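You operate a simulated robot arm through the tools that you are given. There is no shell and no other tool. Be economical: measure what you need, move in short steps, check, and stop when the job is done.

Carry out the task below with a simulated robot arm. There is one attempt and no reset: what you move stays moved.

TASK
Put the peach jar and the blue napkin ring on the tea tray.
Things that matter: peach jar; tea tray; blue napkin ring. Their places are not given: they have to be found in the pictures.

It is judged by the outcome, as a careful person would: the job done as asked, and still so three seconds after it is handed in. It fails if anything else is knocked over, pushed out of place, dropped, spilled or broken.

THE ROBOT
A 6-joint arm with a two-finger parallel gripper, fixed in place. Base frame: the origin is at the foot of the arm, x ahead of it, y to its left, z up; the work surface is at about z = 0.75. Lengths are in m, angles in degrees, forces in N, time in s.
With the tool pointing down near the work surface it reaches from about 0.18 to 0.64 m from the base axis. Its first joint turns from -66.0 to 66.0 degrees. Payload 2.7 kg.
Tool frame: the origin (TCP) lies between the finger pads and is the grasp point; the fingertips stand 0.023 m ahead of it; z points along the fingers, y is the line along which they close. The gripper opens to 0.094 m. The fingers are 0.038 m wide and 0.01 m thick; the gripper's body (0.054 by 0.096 m) begins 0.039 m behind the TCP.
Orientation is that of the tool frame in the base frame, as a unit quaternion [x, y, z, w]. With the fingers straight down and closing along the base's y, the tool's x points along the base's -x, its y along +y and its z along -z.

THE INTERFACE
- The arm moves only by the tool servo_tool. Its argument "series" is one flat list of numbers, 7 for each row, row after row: the shift along the tool's x, y, z in m, then the turn, a rotation vector about the tool's x, y, z in degrees, then the closure, from 0 (fully open) to 1 (shut). In form: [tx, ty, tz, ax, ay, az, claw, tx, ty, tz, ax, ay, az, claw, ...]. A call has 1 to 10 rows; each row is the pose to reach, as a shift and turn from the pose commanded when the call began, along the tool's axes at that moment. A row lasts 0.2 s, in which the tool goes at most 0.05 m and 8.6 degrees; a call with a longer step from one row to the next is refused whole, and so is a gripper value outside its range. A pose out of reach is approached as far as the arm can. The call stops where the force on the tool passes 40 N (or 10 N more than at its start, if that is more) or the arm is blocked; 0.2 s more then pass. The fingers move at their own pace (about 0.045 m/s each) and stop on an object; they squeeze with about 22 N. The grip force told is the motor's: it shows also when the fingers shut on nothing. Time passes only in rows, and 0.2 s behind the last, so rows that repeat a pose let the fingers close. It gives the time, the measured TCP pose, the force on the tool (base axes), the opening and the grip force at its end, in the units of the frame above (readings bear some noise), and new pictures: "pictures" is both (left out), scene, wrist or none.
- Cameras (640 x 400 px; columns grow to the right, rows downward): "scene" is fixed at [0.066, -0.4233, 1.408]; the picture's right is [0.86, -0.51, 0.00], its down [-0.28, -0.46, -0.84] and it looks along [0.43, 0.72, -0.53] (base axes); focal length 315 px, centre (320, 200). "wrist" rides on the gripper at [-0.039, 0, -0.044] in the tool frame; the picture's right is [0.00, -1.00, 0.00], its down [0.97, 0.00, -0.24] and it looks along [0.24, 0.00, 0.97] (tool axes); focal length 218 px, centre (320, 200).
- pixel_to_xyz(camera, pixels): for up to 12 pixels [column, row] of the newest picture of that camera ("zoom" is the newest enlarged one), the place [x, y, z] in the base frame of the surface seen there, good to about 0.002 m. No time passes.
- close_up(camera, box): a new picture of the part [left, top, right, bottom] of that camera's present view, enlarged. No time passes.
- finish_job(): hands the job in; it is judged then, once.

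Work in short steps. Measure before you move; look again where a grasp or a placing could have gone wrong, and mend it. You have 60 turns and 100 pictures in all, the two below and enlarged ones among them. Open the gripper and draw the arm clear of the work before you hand the job in, unless the task says otherwise; then end with one line.

The tools are called by a JSON object that holds its "method" and its "body". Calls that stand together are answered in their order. servo_tool: Moves the arm, as the interface text tells. Its arguments: {"type":"object","properties":{"series":{"type":"array","items":{"type":"number"}},"pictures":{"type":"string","enum":["both","scene","wrist","none"]}},"required":["series"]} The other tools are called the same way: pixel_to_xyz (camera, pixels) gives the place of the surface under pixels of a picture; close_up (camera, box) takes an enlarged picture of a part of a camera's view; finish_job () hands the job in.

At the start:

```text
time: 0.0
ee_pos: [0.3482, 0.2578, 1.0736]
tcp_rot: [0.001, 1.0, 0.0, 0.0]
wrist_force: [0.0, -0.7, -0.4]
gripper_width: 0.0938
gripper_force: 0.1
```

scene: 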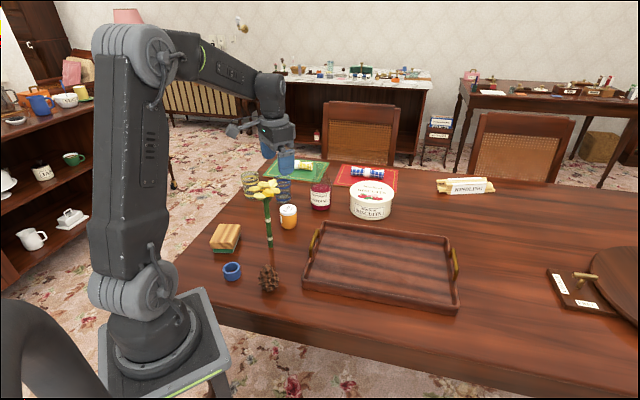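
wrist: 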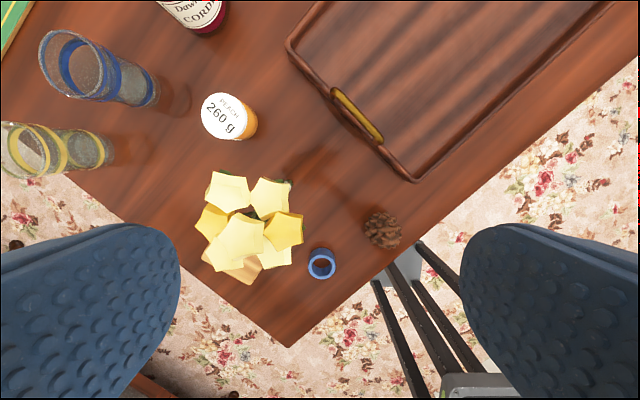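

The jar is at scene (288,215), the ring at (232,271), and the tray around (380,265). I'll enlarge that area to measure it.

{"method": "close_up", "body": {"camera": "scene", "box": [200, 160, 360, 300]}}

{"method": "pixel_to_xyz", "body": {"camera": "scene", "pixels": [[288, 210], [288, 224], [232, 265], [232, 277], [322, 228], [308, 283], [452, 308], [448, 240], [380, 265], [340, 260], [268, 278], [268, 190]]}}

{"method": "pixel_to_xyz", "body": {"camera": "wrist", "pixels": [[222, 116], [321, 251], [321, 276], [309, 263], [334, 263], [321, 264], [381, 230], [240, 235], [358, 115], [290, 40], [415, 180], [450, 60]]}}

```text
2.86 times, centred on (280, 230) of scene
```

zoom: 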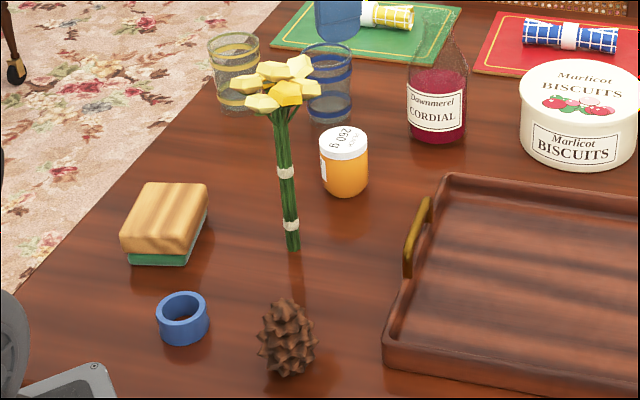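

```text
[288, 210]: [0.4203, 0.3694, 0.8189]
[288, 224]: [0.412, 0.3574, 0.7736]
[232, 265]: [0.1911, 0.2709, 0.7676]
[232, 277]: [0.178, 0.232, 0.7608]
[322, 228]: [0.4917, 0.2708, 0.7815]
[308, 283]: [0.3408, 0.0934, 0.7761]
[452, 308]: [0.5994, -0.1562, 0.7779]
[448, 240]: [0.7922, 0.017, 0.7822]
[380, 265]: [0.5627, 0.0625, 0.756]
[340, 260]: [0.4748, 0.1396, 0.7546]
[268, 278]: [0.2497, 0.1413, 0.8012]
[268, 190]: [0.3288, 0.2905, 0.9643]
```

```text
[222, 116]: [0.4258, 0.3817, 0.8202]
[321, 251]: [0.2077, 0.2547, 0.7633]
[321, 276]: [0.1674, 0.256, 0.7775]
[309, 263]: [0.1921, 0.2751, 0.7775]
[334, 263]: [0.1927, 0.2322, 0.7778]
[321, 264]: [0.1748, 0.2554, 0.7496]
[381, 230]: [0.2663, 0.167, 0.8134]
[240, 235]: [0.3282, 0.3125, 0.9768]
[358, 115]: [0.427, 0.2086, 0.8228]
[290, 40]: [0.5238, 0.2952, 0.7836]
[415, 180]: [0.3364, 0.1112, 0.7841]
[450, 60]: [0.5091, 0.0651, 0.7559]
```

The jar's centre is about (0.425, 0.38), and the tall flowers stand between it and the base. I'll measure the flower extents, the glasses, the bottle, and the arm itself.

{"method": "pixel_to_xyz", "body": {"camera": "wrist", "pixels": [[230, 180], [272, 188], [208, 195], [295, 230], [240, 245], [245, 268], [210, 220], [150, 92], [90, 35], [100, 145], [195, 20], [222, 96]]}}

{"method": "pixel_to_xyz", "body": {"camera": "scene", "pixels": [[135, 50], [175, 50], [215, 60], [250, 80], [270, 90], [285, 130], [235, 130], [150, 270], [130, 150], [271, 240], [320, 205], [284, 195]]}}

{"method": "close_up", "body": {"camera": "scene", "box": [80, 10, 340, 210]}}

```text
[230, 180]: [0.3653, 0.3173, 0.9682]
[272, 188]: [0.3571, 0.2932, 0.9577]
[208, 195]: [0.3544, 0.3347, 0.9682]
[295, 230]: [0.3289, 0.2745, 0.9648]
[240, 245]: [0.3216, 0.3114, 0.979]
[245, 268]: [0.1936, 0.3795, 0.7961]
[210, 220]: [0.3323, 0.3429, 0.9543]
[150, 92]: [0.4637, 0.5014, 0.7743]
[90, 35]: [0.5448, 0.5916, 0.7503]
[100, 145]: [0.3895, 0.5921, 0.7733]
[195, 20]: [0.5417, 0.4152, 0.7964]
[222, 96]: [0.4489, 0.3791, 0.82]
```

```text
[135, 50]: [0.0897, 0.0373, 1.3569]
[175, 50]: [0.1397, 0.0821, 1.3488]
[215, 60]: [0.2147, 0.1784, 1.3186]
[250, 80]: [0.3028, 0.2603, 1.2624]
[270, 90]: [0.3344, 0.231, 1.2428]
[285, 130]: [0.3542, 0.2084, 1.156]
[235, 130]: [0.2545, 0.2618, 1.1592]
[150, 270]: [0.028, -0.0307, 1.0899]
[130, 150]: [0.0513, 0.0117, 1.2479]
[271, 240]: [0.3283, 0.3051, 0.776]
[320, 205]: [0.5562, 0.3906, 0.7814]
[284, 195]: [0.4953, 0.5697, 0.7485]
```

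```text
2.00 times, centred on (210, 110) of scene
```

zoom: 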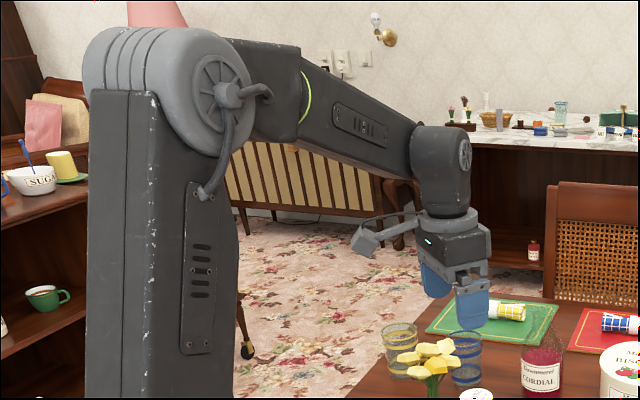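

The wrist and forearm would pass low over the flowers on a straight-down grasp. Instead I'll tilt the tool 30° to the right, with the fingers closing radially, and come in from the tray side. First I move high to the approach axis and tilt.

{"method": "servo_tool", "body": {"series": [-0.0206, 0.007, 0, -1.8, 4.03, 6.71, 0, -0.0412, 0.014, 0, -3.6, 8.06, 13.42, 0, -0.0618, 0.021, 0, -5.4, 12.09, 20.13, 0, -0.0824, 0.028, 0, -7.2, 16.12, 26.84, 0, -0.103, 0.035, 0, -9, 20.15, 33.55, 0, -0.1236, 0.042, 0, -10.8, 24.18, 40.26, 0, -0.144, 0.049, 0, -12.6, 28.2, 47, 0]}}

```text
time: 1.6
ee_pos: [0.4931, 0.3075, 1.0735]
tcp_rot: [0.395, 0.882, 0.106, -0.236]
wrist_force: [-0.6, 0.7, 0.4]
gripper_width: 0.0941
gripper_force: 0.1
```

scene: 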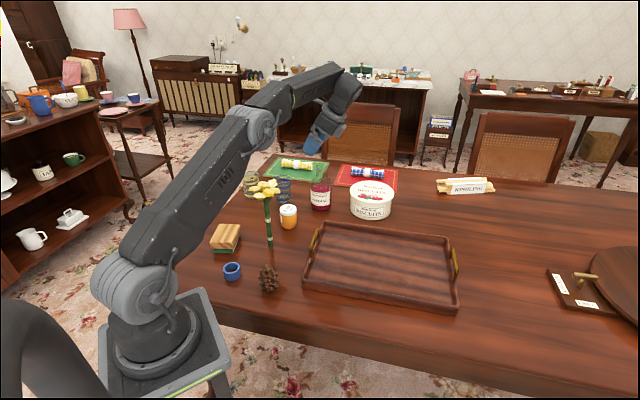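
wrist: 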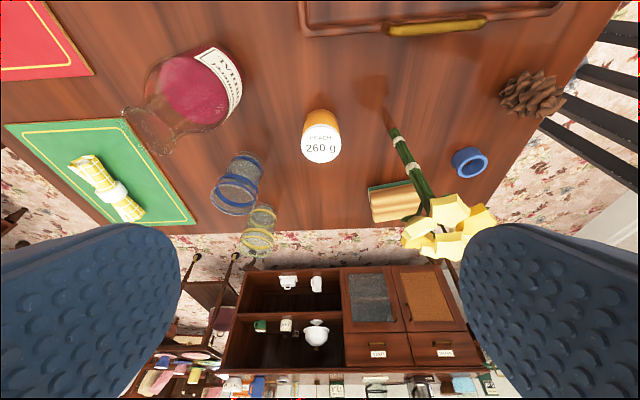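

The tilt worked, and the jar is centred at wrist (321,137). I'll measure the arm's links and the jar again.

{"method": "pixel_to_xyz", "body": {"camera": "scene", "pixels": [[255, 130], [270, 140], [235, 170], [290, 105], [300, 115], [325, 95], [345, 95], [330, 130], [190, 220], [320, 140]]}}

{"method": "pixel_to_xyz", "body": {"camera": "wrist", "pixels": [[320, 148], [304, 150], [339, 150], [321, 160], [321, 137], [305, 125], [338, 125], [200, 130], [140, 125], [230, 90], [480, 30], [465, 245]]}}

{"method": "close_up", "body": {"camera": "scene", "box": [180, 50, 400, 220]}}

```text
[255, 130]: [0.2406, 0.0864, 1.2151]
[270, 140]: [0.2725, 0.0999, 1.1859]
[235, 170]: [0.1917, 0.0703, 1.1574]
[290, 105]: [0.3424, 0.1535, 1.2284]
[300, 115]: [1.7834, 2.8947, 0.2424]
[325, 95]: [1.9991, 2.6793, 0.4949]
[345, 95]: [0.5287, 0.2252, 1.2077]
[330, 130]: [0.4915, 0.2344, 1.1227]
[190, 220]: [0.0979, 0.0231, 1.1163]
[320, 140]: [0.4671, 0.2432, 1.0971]
```

```text
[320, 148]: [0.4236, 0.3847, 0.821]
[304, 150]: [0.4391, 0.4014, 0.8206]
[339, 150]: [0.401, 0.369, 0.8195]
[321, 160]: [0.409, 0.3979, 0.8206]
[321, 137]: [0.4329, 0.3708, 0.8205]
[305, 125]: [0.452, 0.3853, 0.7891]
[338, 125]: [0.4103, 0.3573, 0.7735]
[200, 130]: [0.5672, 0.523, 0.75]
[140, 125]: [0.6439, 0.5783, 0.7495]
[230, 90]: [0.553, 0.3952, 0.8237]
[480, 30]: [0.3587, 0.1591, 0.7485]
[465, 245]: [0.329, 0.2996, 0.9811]
```

```text
2.35 times, centred on (290, 135) of scene
```

zoom: 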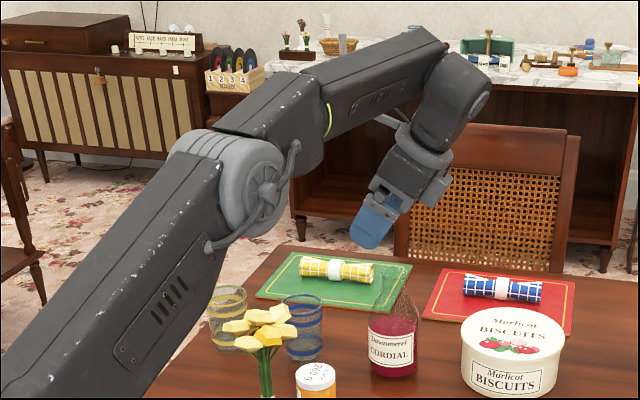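

The jar's axis is at (0.4215, 0.384), with its lid top at 0.82 and a diameter of about 0.05. I'll line up with it and come down most of the way.

{"method": "servo_tool", "body": {"series": [-0.023, -0.001, 0.03, 0, 0, 0, 0, -0.046, -0.0023, 0.06, 0, 0, 0, 0, -0.046, -0.0023, 0.095, 0, 0, 0, 0, -0.046, -0.0023, 0.13, 0, 0, 0, 0, -0.046, -0.0023, 0.165, 0, 0, 0, 0, -0.046, -0.0023, 0.2, 0, 0, 0, 0]}}

```text
time: 3.0
ee_pos: [0.4521, 0.3485, 0.8758]
tcp_rot: [0.395, 0.882, 0.107, -0.236]
wrist_force: [0.1, 0.2, -0.2]
gripper_width: 0.094
gripper_force: 0.1
```

scene: 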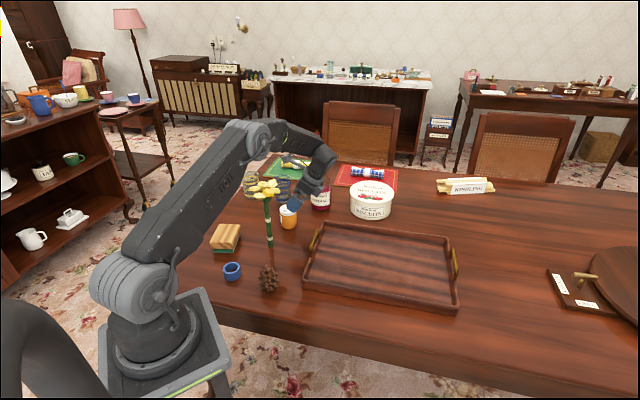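
wrist: 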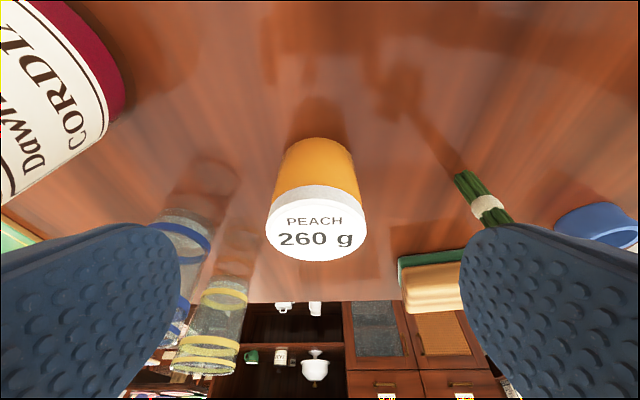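

{"method": "pixel_to_xyz", "body": {"camera": "wrist", "pixels": [[105, 60], [100, 130], [60, 180], [120, 100], [30, 200], [470, 180], [495, 215], [315, 225], [315, 255]]}}

{"method": "close_up", "body": {"camera": "scene", "box": [220, 110, 380, 240]}}

```text
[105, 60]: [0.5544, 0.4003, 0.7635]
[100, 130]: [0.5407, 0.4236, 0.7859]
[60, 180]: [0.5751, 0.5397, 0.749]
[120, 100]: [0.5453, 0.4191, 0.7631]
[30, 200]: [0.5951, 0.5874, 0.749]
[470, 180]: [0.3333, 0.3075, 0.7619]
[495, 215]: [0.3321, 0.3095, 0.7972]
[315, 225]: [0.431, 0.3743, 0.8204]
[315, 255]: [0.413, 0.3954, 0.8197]
```

```text
3.08 times, centred on (300, 175) of scene
```

zoom: 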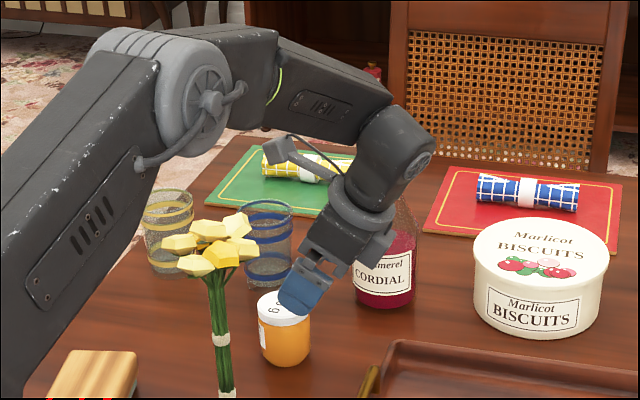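

Everything is clear: the bottle is at radius 0.68 or more, against a finger at about 0.635. I'll advance the last 0.089 m and close on the jar.

{"method": "servo_tool", "body": {"series": [0.001, 0.0005, 0.03, 0, 0, 0, 0, 0.002, 0.001, 0.06, 0, 0, 0, 0, 0.003, 0.001, 0.08, 0, 0, 0, 0, 0.003, 0.001, 0.089, 0, 0, 0, 0, 0.003, 0.001, 0.089, 0, 0, 0, 0.5, 0.003, 0.001, 0.089, 0, 0, 0, 1, 0.003, 0.001, 0.089, 0, 0, 0, 1, 0.003, 0.001, 0.089, 0, 0, 0, 1, 0.003, 0.001, 0.089, 0, 0, 0, 1]}}

```text
time: 5.0
ee_pos: [0.4192, 0.387, 0.8023]
tcp_rot: [0.395, 0.882, 0.106, -0.236]
wrist_force: [-0.6, 1.2, 0.7]
gripper_width: 0.0557
gripper_force: 21.6
```

scene: 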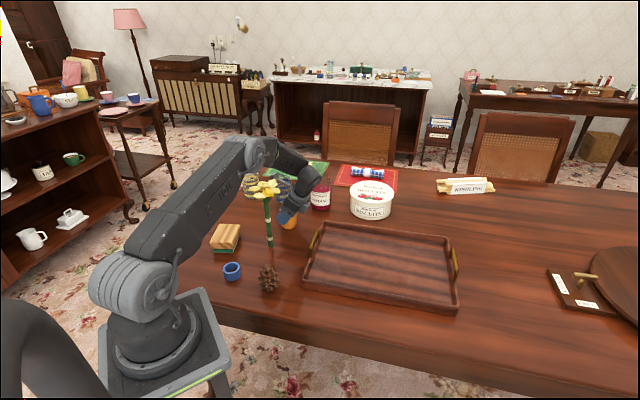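
wrist: 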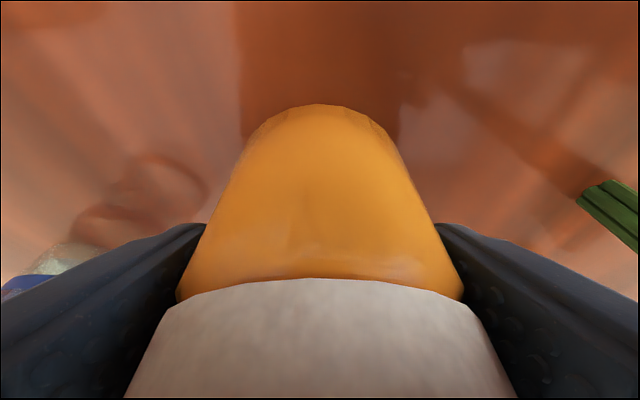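

The grip is firm at 0.0557 m and 21.6 N. I'll lift straight up by 0.12 m.

{"method": "servo_tool", "body": {"series": [0.01, 0, -0.0173, 0, 0, 0, 1, 0.025, 0, -0.0433, 0, 0, 0, 1, 0.04, 0, -0.0693, 0, 0, 0, 1, 0.06, 0, -0.104, 0, 0, 0, 1]}}

```text
time: 6.0
ee_pos: [0.4198, 0.3852, 0.9213]
tcp_rot: [0.394, 0.882, 0.106, -0.236]
wrist_force: [0.8, 0.7, -2.4]
gripper_width: 0.0558
gripper_force: 22.1
```

scene: 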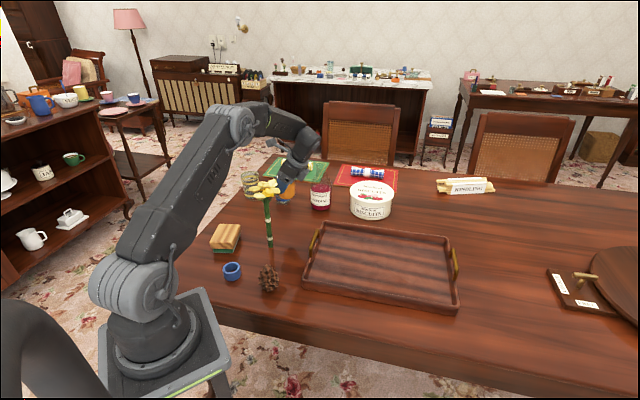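
wrist: 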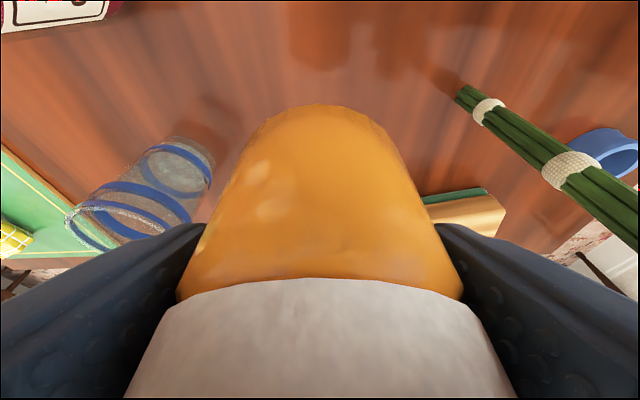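

The flowers are close on the left, so I'll back out along the approach axis first and then cross over to the tray, up high.

{"method": "servo_tool", "body": {"series": [0, 0, -0.04, 0, 0, 0, 1, 0, 0, -0.08, 0, 0, 0, 1, 0, 0, -0.12, 0, 0, 0, 1, -0.0324, -0.0157, -0.1387, 0, 0, 0, 1, -0.0648, -0.0313, -0.1574, 0, 0, 0, 1, -0.0972, -0.047, -0.1761, 0, 0, 0, 1, -0.1295, -0.0626, -0.1948, 0, 0, 0, 1, -0.1619, -0.0783, -0.2135, 0, 0, 0, 1, -0.1943, -0.0939, -0.2322, 0, 0, 0, 1]}}

```text
time: 8.0
ee_pos: [0.538, 0.111, 1.0238]
tcp_rot: [0.394, 0.882, 0.106, -0.236]
wrist_force: [-0.1, 0.8, -2.8]
gripper_width: 0.0552
gripper_force: 22.0
```

scene: 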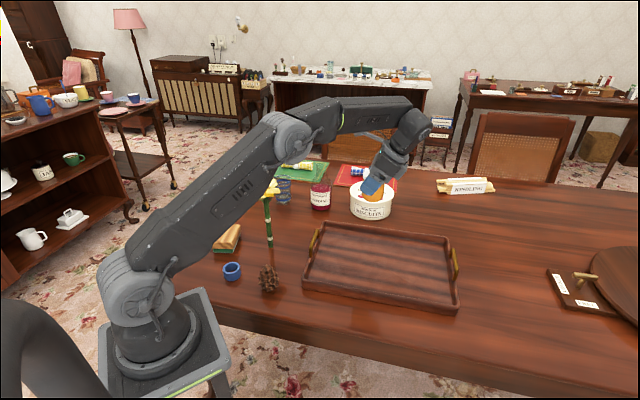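
wrist: 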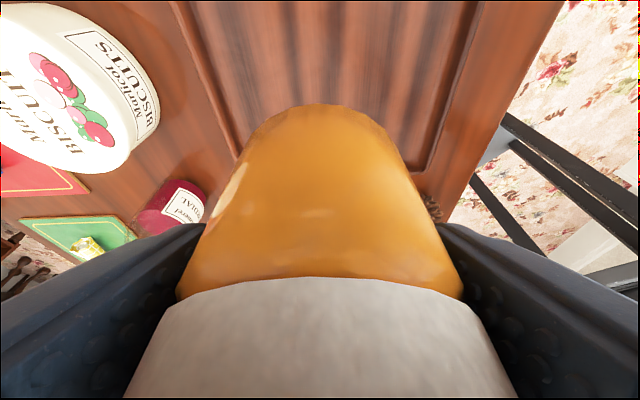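

I'm over the tray at (0.538, 0.111) with the jar still held. I'll go straight down to just above the floor.

{"method": "servo_tool", "body": {"series": [-0.02, 0, 0.0346, 0, 0, 0, 1, -0.04, 0, 0.0693, 0, 0, 0, 1, -0.06, 0, 0.1039, 0, 0, 0, 1, -0.08, 0, 0.1386, 0, 0, 0, 1, -0.092, 0, 0.1593, 0, 0, 0, 1]}}

```text
time: 9.2
ee_pos: [0.5388, 0.112, 0.8419]
tcp_rot: [0.394, 0.882, 0.106, -0.236]
wrist_force: [1.1, 0.6, -2.2]
gripper_width: 0.0557
gripper_force: 22.1
```

scene: 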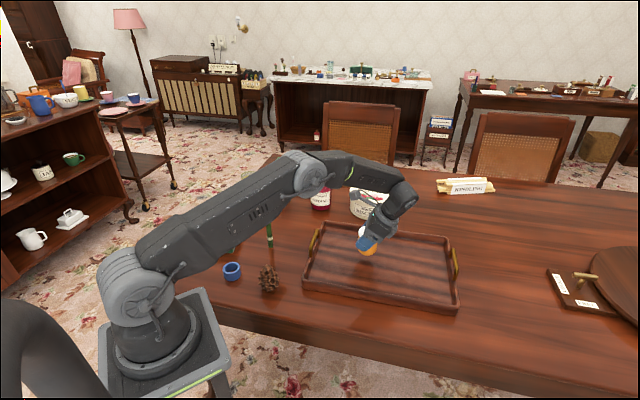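
wrist: 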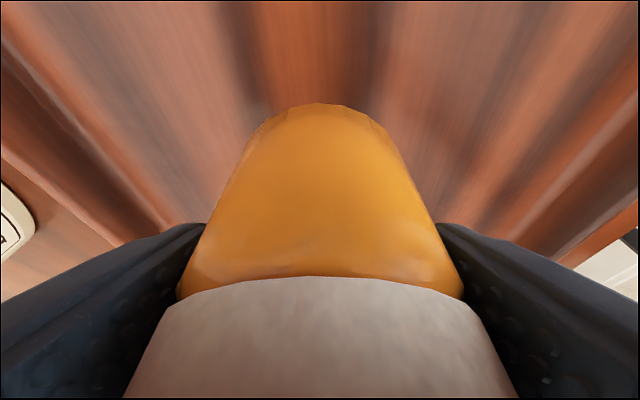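

{"method": "servo_tool", "body": {"series": [-0.006, 0, 0.0104, 0, 0, 0, 1, -0.011, 0, 0.019, 0, 0, 0, 1, -0.0145, 0, 0.0251, 0, 0, 0, 1, -0.016, 0, 0.0277, 0, 0, 0, 1, -0.016, 0, 0.0277, 0, 0, 0, 1], "pictures": "none"}}

{"method": "close_up", "body": {"camera": "scene", "box": [320, 200, 420, 280]}}

```text
time: 10.4
ee_pos: [0.5401, 0.1122, 0.8095]
tcp_rot: [0.394, 0.882, 0.106, -0.236]
wrist_force: [-1.2, 0.5, -2.7]
gripper_width: 0.0556
gripper_force: 22.4
```

```text
5.00 times, centred on (370, 240) of scene
```

zoom: 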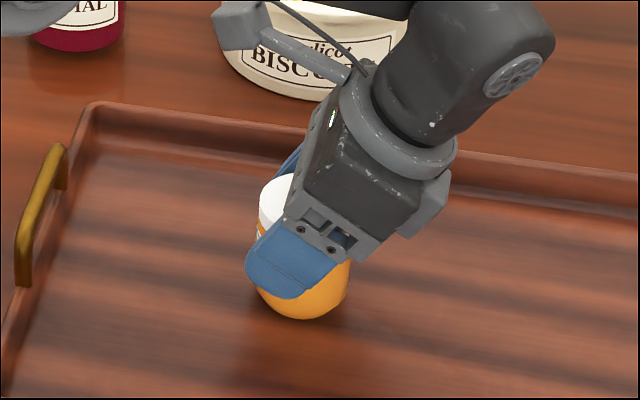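

The force still reads only the jar's weight, so there's no contact yet. I'll lower in small steps.

{"method": "servo_tool", "body": {"series": [-0.001, 0, 0.0017, 0, 0, 0, 1, -0.001, 0, 0.0017, 0, 0, 0, 1], "pictures": "none"}}

```text
time: 11.0
ee_pos: [0.5396, 0.1113, 0.8095]
tcp_rot: [0.394, 0.882, 0.107, -0.236]
wrist_force: [-3.5, -2.1, 10.4]
gripper_width: 0.0555
gripper_force: 22.4
```

It touched down (Fz +10 N). I'll ease up slightly, open, and back away along the tool axis.

{"method": "servo_tool", "body": {"series": [-0.0005, 0, 0.001, 0, 0, 0, 0.6, -0.0005, 0, 0.001, 0, 0, 0, 0.3, -0.0005, 0, 0.001, 0, 0, 0, 0, -0.0005, 0, 0.001, 0, 0, 0, 0, -0.0005, 0, 0.001, 0, 0, 0, 0, 0, 0, -0.03, 0, 0, 0, 0, 0, 0, -0.07, 0, 0, 0, 0, 0, 0, -0.11, 0, 0, 0, 0, 0, 0, -0.15, 0, 0, 0, 0]}}

```text
time: 13.0
ee_pos: [0.5846, 0.0561, 0.9363]
tcp_rot: [0.395, 0.881, 0.105, -0.237]
wrist_force: [0.4, -0.1, 0.3]
gripper_width: 0.094
gripper_force: 0.1
out of reach, approached as far as the arm can: row 9
```

scene: 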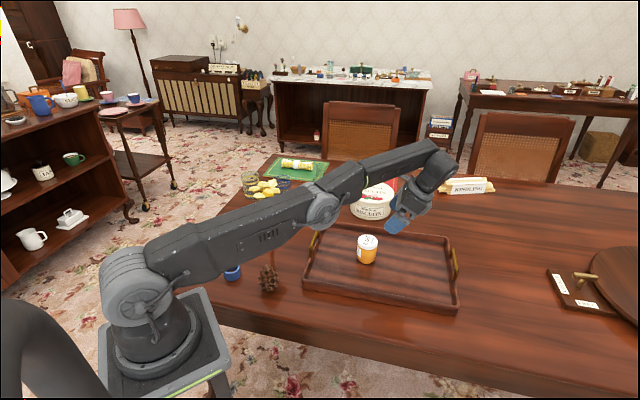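
wrist: 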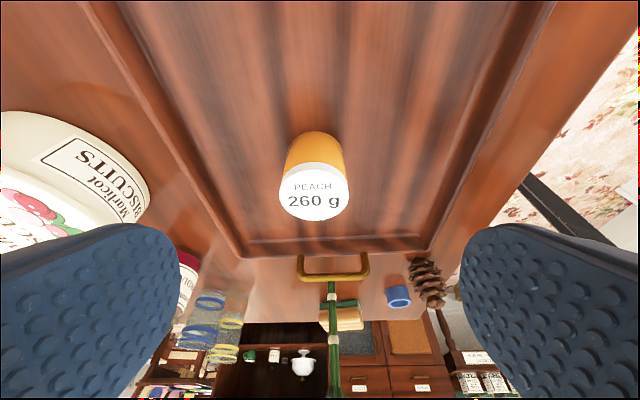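

The jar stands upright on the tray. Next I rise and return to straight-down orientation, up high and clear of the flowers.

{"method": "servo_tool", "body": {"series": [0.0314, -0.0135, -0.0056, 1.8, -4.03, -6.71, 0, 0.0628, -0.027, -0.0113, 3.6, -8.06, -13.42, 0, 0.0942, -0.0405, -0.0169, 5.4, -12.09, -20.13, 0, 0.1257, -0.0541, -0.0225, 7.2, -16.12, -26.84, 0, 0.1571, -0.0676, -0.0281, 9, -20.15, -33.55, 0, 0.1885, -0.0811, -0.0338, 10.8, -24.18, -40.26, 0, 0.2199, -0.0946, -0.0394, 12.6, -28.2, -47, 0]}}

```text
time: 14.6
ee_pos: [0.401, 0.1185, 1.083]
tcp_rot: [-0.001, 1.0, 0.0, 0.0]
wrist_force: [0.4, 1.1, 1.4]
gripper_width: 0.0938
gripper_force: 0.1
```

scene: 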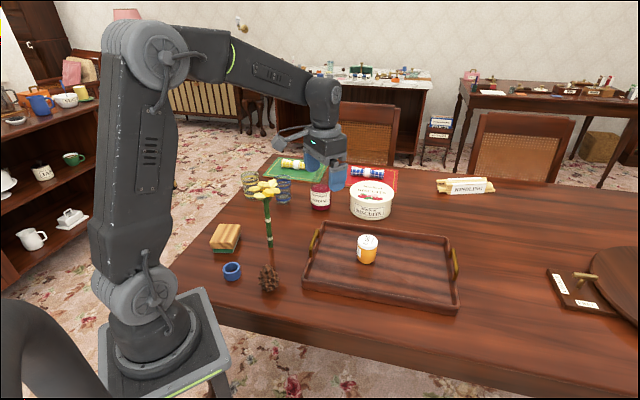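
wrist: 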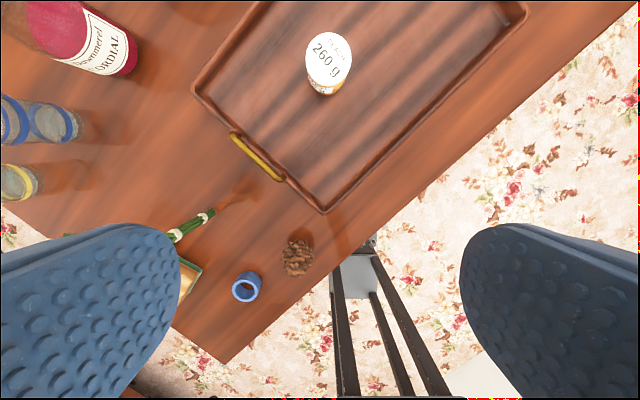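

The scene is intact. Now across to above the ring, with the tips at about 1.06, above the flower tops.

{"method": "servo_tool", "body": {"series": [0.035, 0.0227, 0, 0, 0, 0, 0, 0.07, 0.0453, 0, 0, 0, 0, 0, 0.105, 0.068, 0, 0, 0, 0, 0, 0.14, 0.0907, 0, 0, 0, 0, 0, 0.175, 0.1133, 0, 0, 0, 0, 0, 0.21, 0.136, 0, 0, 0, 0, 0]}}

```text
time: 16.0
ee_pos: [0.1911, 0.2561, 1.0796]
tcp_rot: [0.0, 1.0, -0.001, 0.001]
wrist_force: [0.5, -0.5, 0.9]
gripper_width: 0.0941
gripper_force: 0.0
```

scene: 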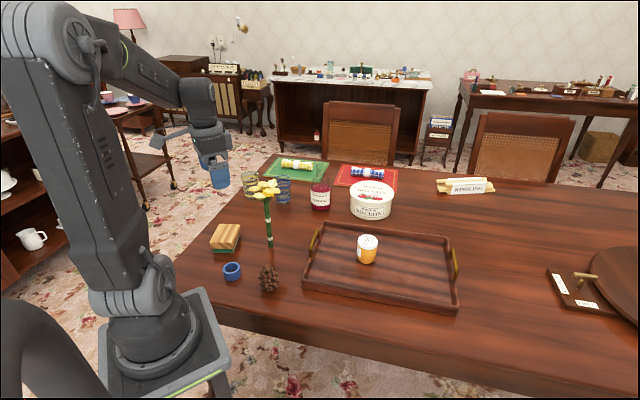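
wrist: 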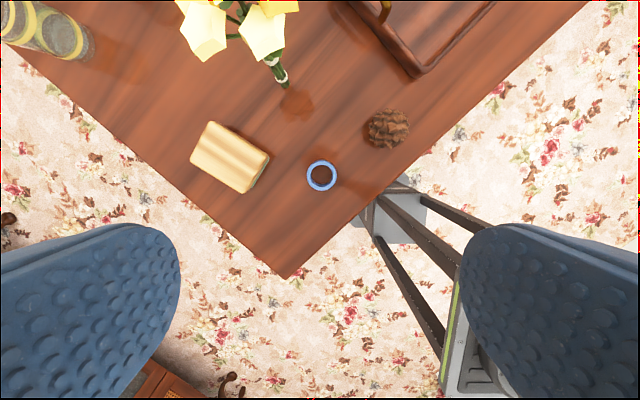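

{"method": "pixel_to_xyz", "body": {"camera": "wrist", "pixels": [[309, 175], [334, 175], [321, 162], [321, 188], [268, 157], [245, 190], [240, 165], [388, 130], [365, 130], [280, 45], [250, 50], [200, 50]]}}

{"method": "close_up", "body": {"camera": "wrist", "box": [260, 130, 380, 220]}}

```text
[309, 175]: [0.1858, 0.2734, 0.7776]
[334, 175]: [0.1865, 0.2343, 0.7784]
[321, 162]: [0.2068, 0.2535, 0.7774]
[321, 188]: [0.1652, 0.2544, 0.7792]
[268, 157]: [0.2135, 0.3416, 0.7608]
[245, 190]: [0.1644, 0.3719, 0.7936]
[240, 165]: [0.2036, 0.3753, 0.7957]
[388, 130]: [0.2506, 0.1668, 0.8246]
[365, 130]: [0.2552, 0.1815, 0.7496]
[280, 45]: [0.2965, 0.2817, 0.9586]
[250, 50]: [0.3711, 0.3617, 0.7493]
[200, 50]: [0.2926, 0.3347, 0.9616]
```

```text
4.44 times, centred on (320, 175) of wrist
```

zoom: 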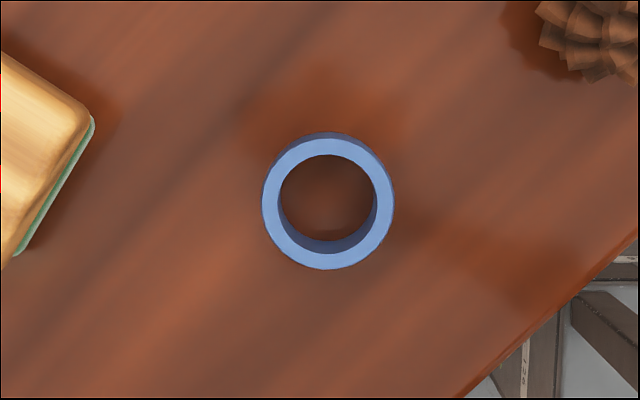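

The ring is at (0.1855, 0.2538) with its top at 0.778, and the brush block is clear of the finger by 0.03 m. I'll come down to 0.84.

{"method": "servo_tool", "body": {"series": [0.003, -0.001, 0.04, 0, 0, 0, 0, 0.0056, -0.0023, 0.08, 0, 0, 0, 0, 0.0056, -0.0023, 0.12, 0, 0, 0, 0, 0.0056, -0.0023, 0.16, 0, 0, 0, 0, 0.0056, -0.0023, 0.2, 0, 0, 0, 0, 0.0056, -0.0023, 0.24, 0, 0, 0, 0]}}

```text
time: 17.4
ee_pos: [0.1861, 0.2526, 0.8387]
tcp_rot: [0.001, 1.0, 0.001, 0.0]
wrist_force: [-0.7, 0.0, 0.1]
gripper_width: 0.0939
gripper_force: 0.0
```

scene: 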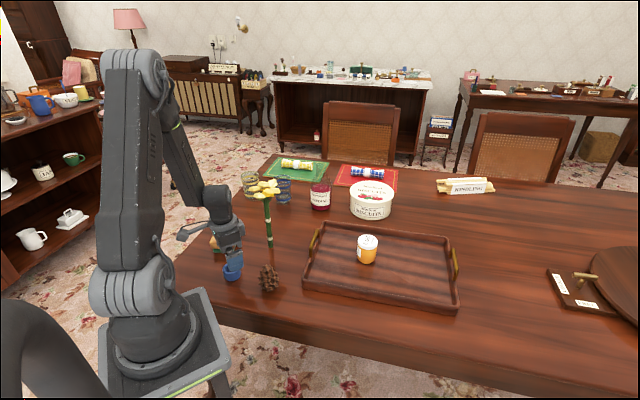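
wrist: 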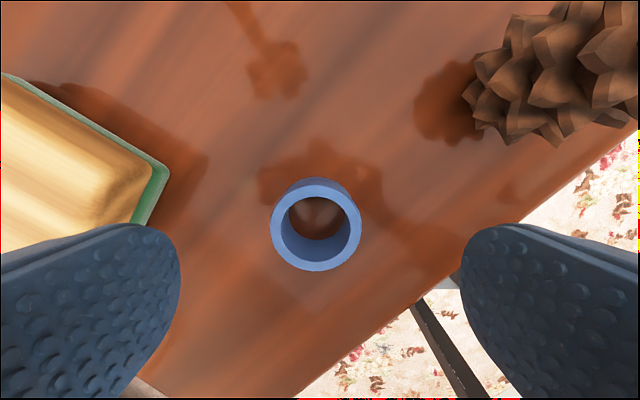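

The ring sits between the fingers at (316,225), with the block and pinecone clear. I'll descend and close.

{"method": "servo_tool", "body": {"series": [0, 0.001, 0.03, 0, 0, 0, 0, 0, 0.0015, 0.05, 0, 0, 0, 0, 0, 0.0015, 0.062, 0, 0, 0, 0, 0, 0.0015, 0.062, 0, 0, 0, 0.5, 0, 0.0015, 0.062, 0, 0, 0, 1, 0, 0.0015, 0.062, 0, 0, 0, 1, 0, 0.0015, 0.062, 0, 0, 0, 1, 0, 0.0015, 0.062, 0, 0, 0, 1]}}

```text
time: 19.2
ee_pos: [0.1866, 0.2533, 0.7778]
tcp_rot: [0.001, 1.0, 0.0, 0.001]
wrist_force: [-0.8, 0.1, -0.2]
gripper_width: 0.042
gripper_force: 21.7
```

scene: 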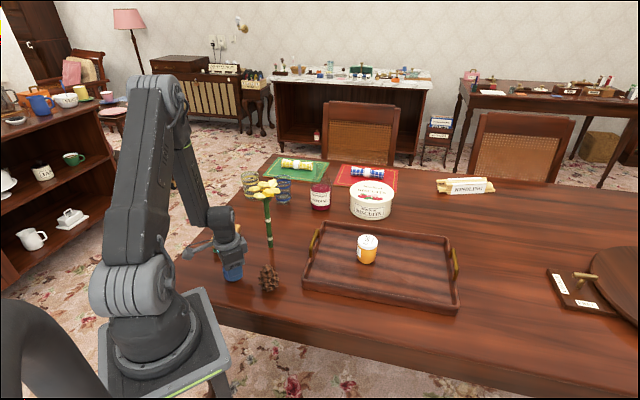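
wrist: 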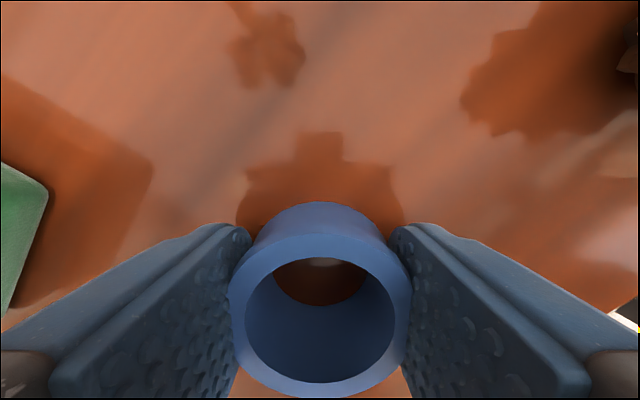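

The ring is held at 0.042 m. I'll lift straight up past the flower height.

{"method": "servo_tool", "body": {"series": [0, 0, -0.02, 0, 0, 0, 1, 0, 0, -0.06, 0, 0, 0, 1, 0, 0, -0.1, 0, 0, 0, 1, 0, 0, -0.14, 0, 0, 0, 1, 0, 0, -0.18, 0, 0, 0, 1, 0, 0, -0.22, 0, 0, 0, 1, 0, 0, -0.26, 0, 0, 0, 1, 0, 0, -0.3, 0, 0, 0, 1], "pictures": "wrist"}}

```text
time: 21.0
ee_pos: [0.1854, 0.2519, 1.0802]
tcp_rot: [0.0, 1.0, -0.001, 0.0]
wrist_force: [0.1, -0.5, -0.9]
gripper_width: 0.0418
gripper_force: 22.2
```

wrist: 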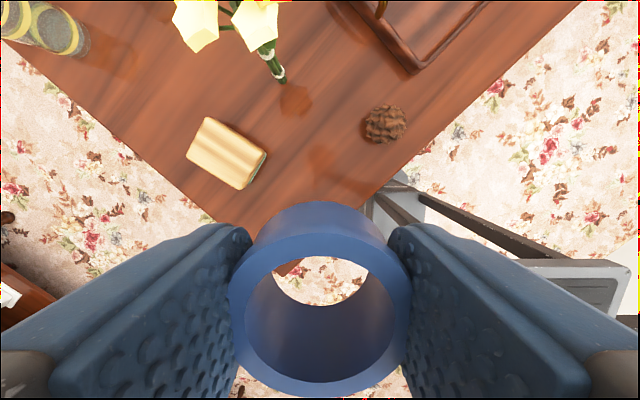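

The ring is held securely. I'll carry it high to above the tray's free area at (0.55, -0.02).

{"method": "servo_tool", "body": {"series": [-0.0365, -0.0272, 0, 0, 0, 0, 1, -0.073, -0.0544, 0, 0, 0, 0, 1, -0.1095, -0.0816, 0, 0, 0, 0, 1, -0.146, -0.1088, 0, 0, 0, 0, 1, -0.1825, -0.136, 0, 0, 0, 0, 1, -0.219, -0.1632, 0, 0, 0, 0, 1, -0.2555, -0.1904, 0, 0, 0, 0, 1, -0.292, -0.2176, 0, 0, 0, 0, 1, -0.3285, -0.2448, 0, 0, 0, 0, 1, -0.365, -0.272, 0, 0, 0, 0, 1]}}

```text
time: 23.2
ee_pos: [0.5496, -0.0186, 1.0795]
tcp_rot: [0.0, 1.0, 0.001, 0.001]
wrist_force: [0.3, 0.4, 0.5]
gripper_width: 0.0421
gripper_force: 21.8
```

scene: 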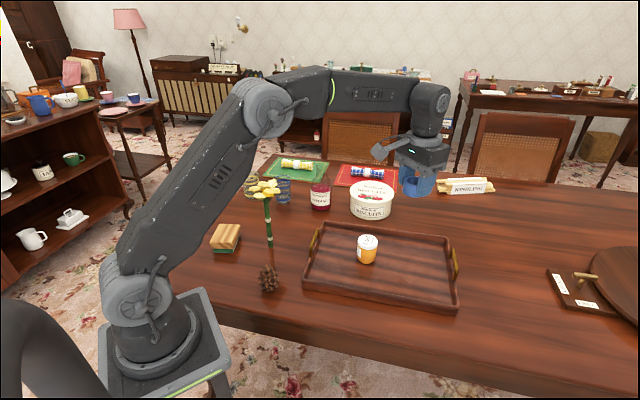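
wrist: 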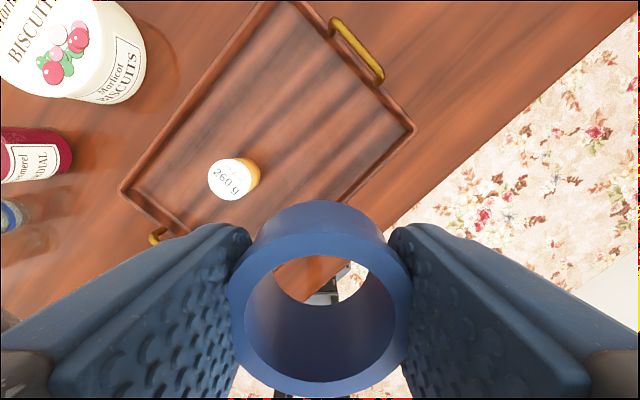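

I'm over the tray's free area. I'll go down to about 1 cm above the tray floor.

{"method": "servo_tool", "body": {"series": [0, 0, 0.045, 0, 0, 0, 1, 0, 0, 0.09, 0, 0, 0, 1, 0, 0, 0.135, 0, 0, 0, 1, 0, 0, 0.18, 0, 0, 0, 1, 0, 0, 0.22, 0, 0, 0, 1, 0, 0, 0.25, 0, 0, 0, 1, 0, 0, 0.275, 0, 0, 0, 1, 0, 0, 0.285, 0, 0, 0, 1]}}

```text
time: 25.0
ee_pos: [0.5501, -0.0188, 0.7929]
tcp_rot: [0.001, 1.0, 0.0, 0.001]
wrist_force: [0.0, 0.8, -0.2]
gripper_width: 0.0416
gripper_force: 21.6
```

scene: 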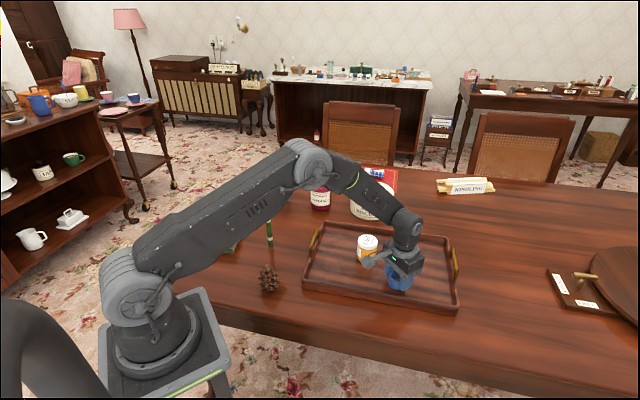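
wrist: 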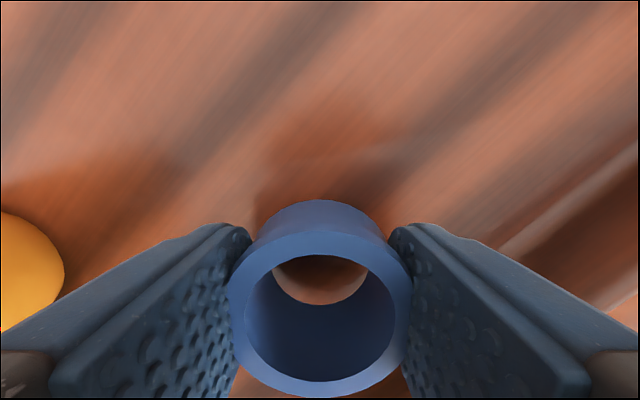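

The tray wall is near the right finger, so I'll only open partially. First I lower to contact.

{"method": "servo_tool", "body": {"series": [0, 0, 0.003, 0, 0, 0, 1, 0, 0, 0.006, 0, 0, 0, 1, 0, 0, 0.008, 0, 0, 0, 1], "pictures": "wrist"}}

{"method": "pixel_to_xyz", "body": {"camera": "wrist", "pixels": [[500, 250], [560, 210], [600, 230], [620, 290], [40, 250]]}}

```text
time: 25.8
ee_pos: [0.5503, -0.0193, 0.7846]
tcp_rot: [0.0, 1.0, -0.001, 0.001]
wrist_force: [-0.1, -0.4, -0.6]
gripper_width: 0.0422
gripper_force: 22.1
```

wrist: 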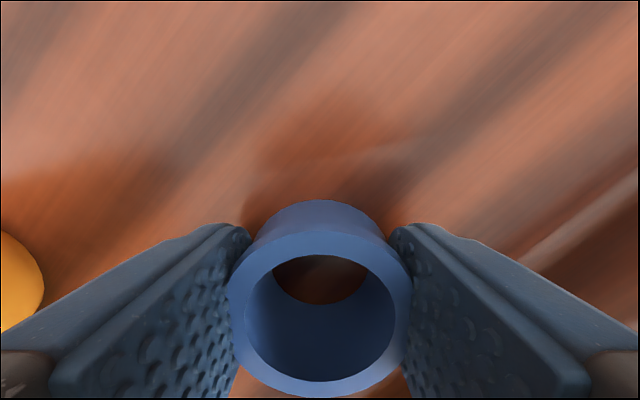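

```text
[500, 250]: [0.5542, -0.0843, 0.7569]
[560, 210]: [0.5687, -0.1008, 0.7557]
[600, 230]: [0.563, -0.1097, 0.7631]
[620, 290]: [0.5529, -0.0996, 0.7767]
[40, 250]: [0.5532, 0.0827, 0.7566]
```

{"method": "servo_tool", "body": {"series": [0, 0, 0.0015, 0, 0, 0, 1, 0, 0, 0.0025, 0, 0, 0, 1], "pictures": "none"}}

```text
time: 26.4
ee_pos: [0.5506, -0.0174, 0.784]
tcp_rot: [0.001, 1.0, 0.001, 0.001]
wrist_force: [-3.9, 1.4, 10.9]
gripper_width: 0.0421
gripper_force: 21.4
```

The ring is on the tray floor (Fz +11 N). I'll open partially to about 0.054 m, rise, and then open fully.

{"method": "servo_tool", "body": {"series": [0, 0, -0.001, 0, 0, 0, 0.5, 0, 0, -0.001, 0, 0, 0, 0.43, 0, 0, -0.001, 0, 0, 0, 0.43, 0, 0, -0.001, 0, 0, 0, 0.43, 0, 0, -0.02, 0, 0, 0, 0.43, 0, 0, -0.06, 0, 0, 0, 0.43, 0, 0, -0.1, 0, 0, 0, 0.2, 0, 0, -0.14, 0, 0, 0, 0, 0, 0, -0.18, 0, 0, 0, 0, 0, 0, -0.22, 0, 0, 0, 0]}}

```text
time: 28.6
ee_pos: [0.553, -0.019, 1.0051]
tcp_rot: [0.001, 1.0, 0.0, -0.001]
wrist_force: [-0.3, 0.2, 0.0]
gripper_width: 0.094
gripper_force: 0.0
```

scene: 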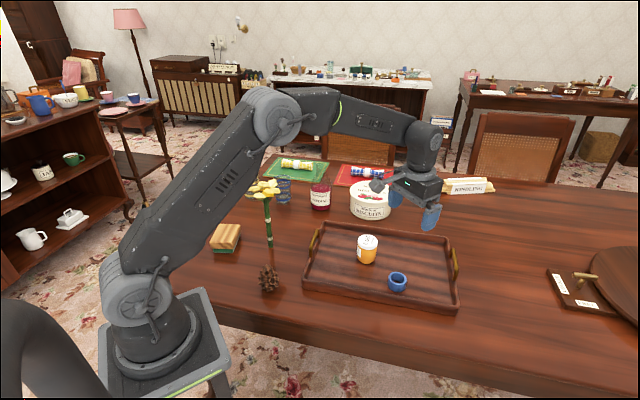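
wrist: 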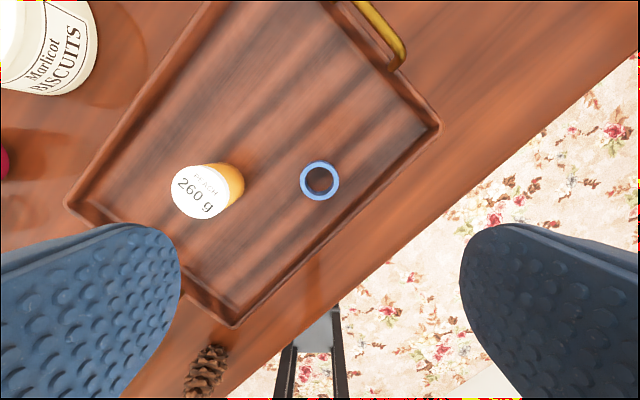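

The jar and the ring both rest upright inside the tray, the rest of the scene looks unchanged, and the gripper is open and clear. I'll hand it in.

{"method": "finish_job", "body": {}}

```text
The job is handed in.
```

The peach jar and the blue napkin ring are both standing on the tea tray; nothing else was knocked over or moved, and the arm is open and clear.
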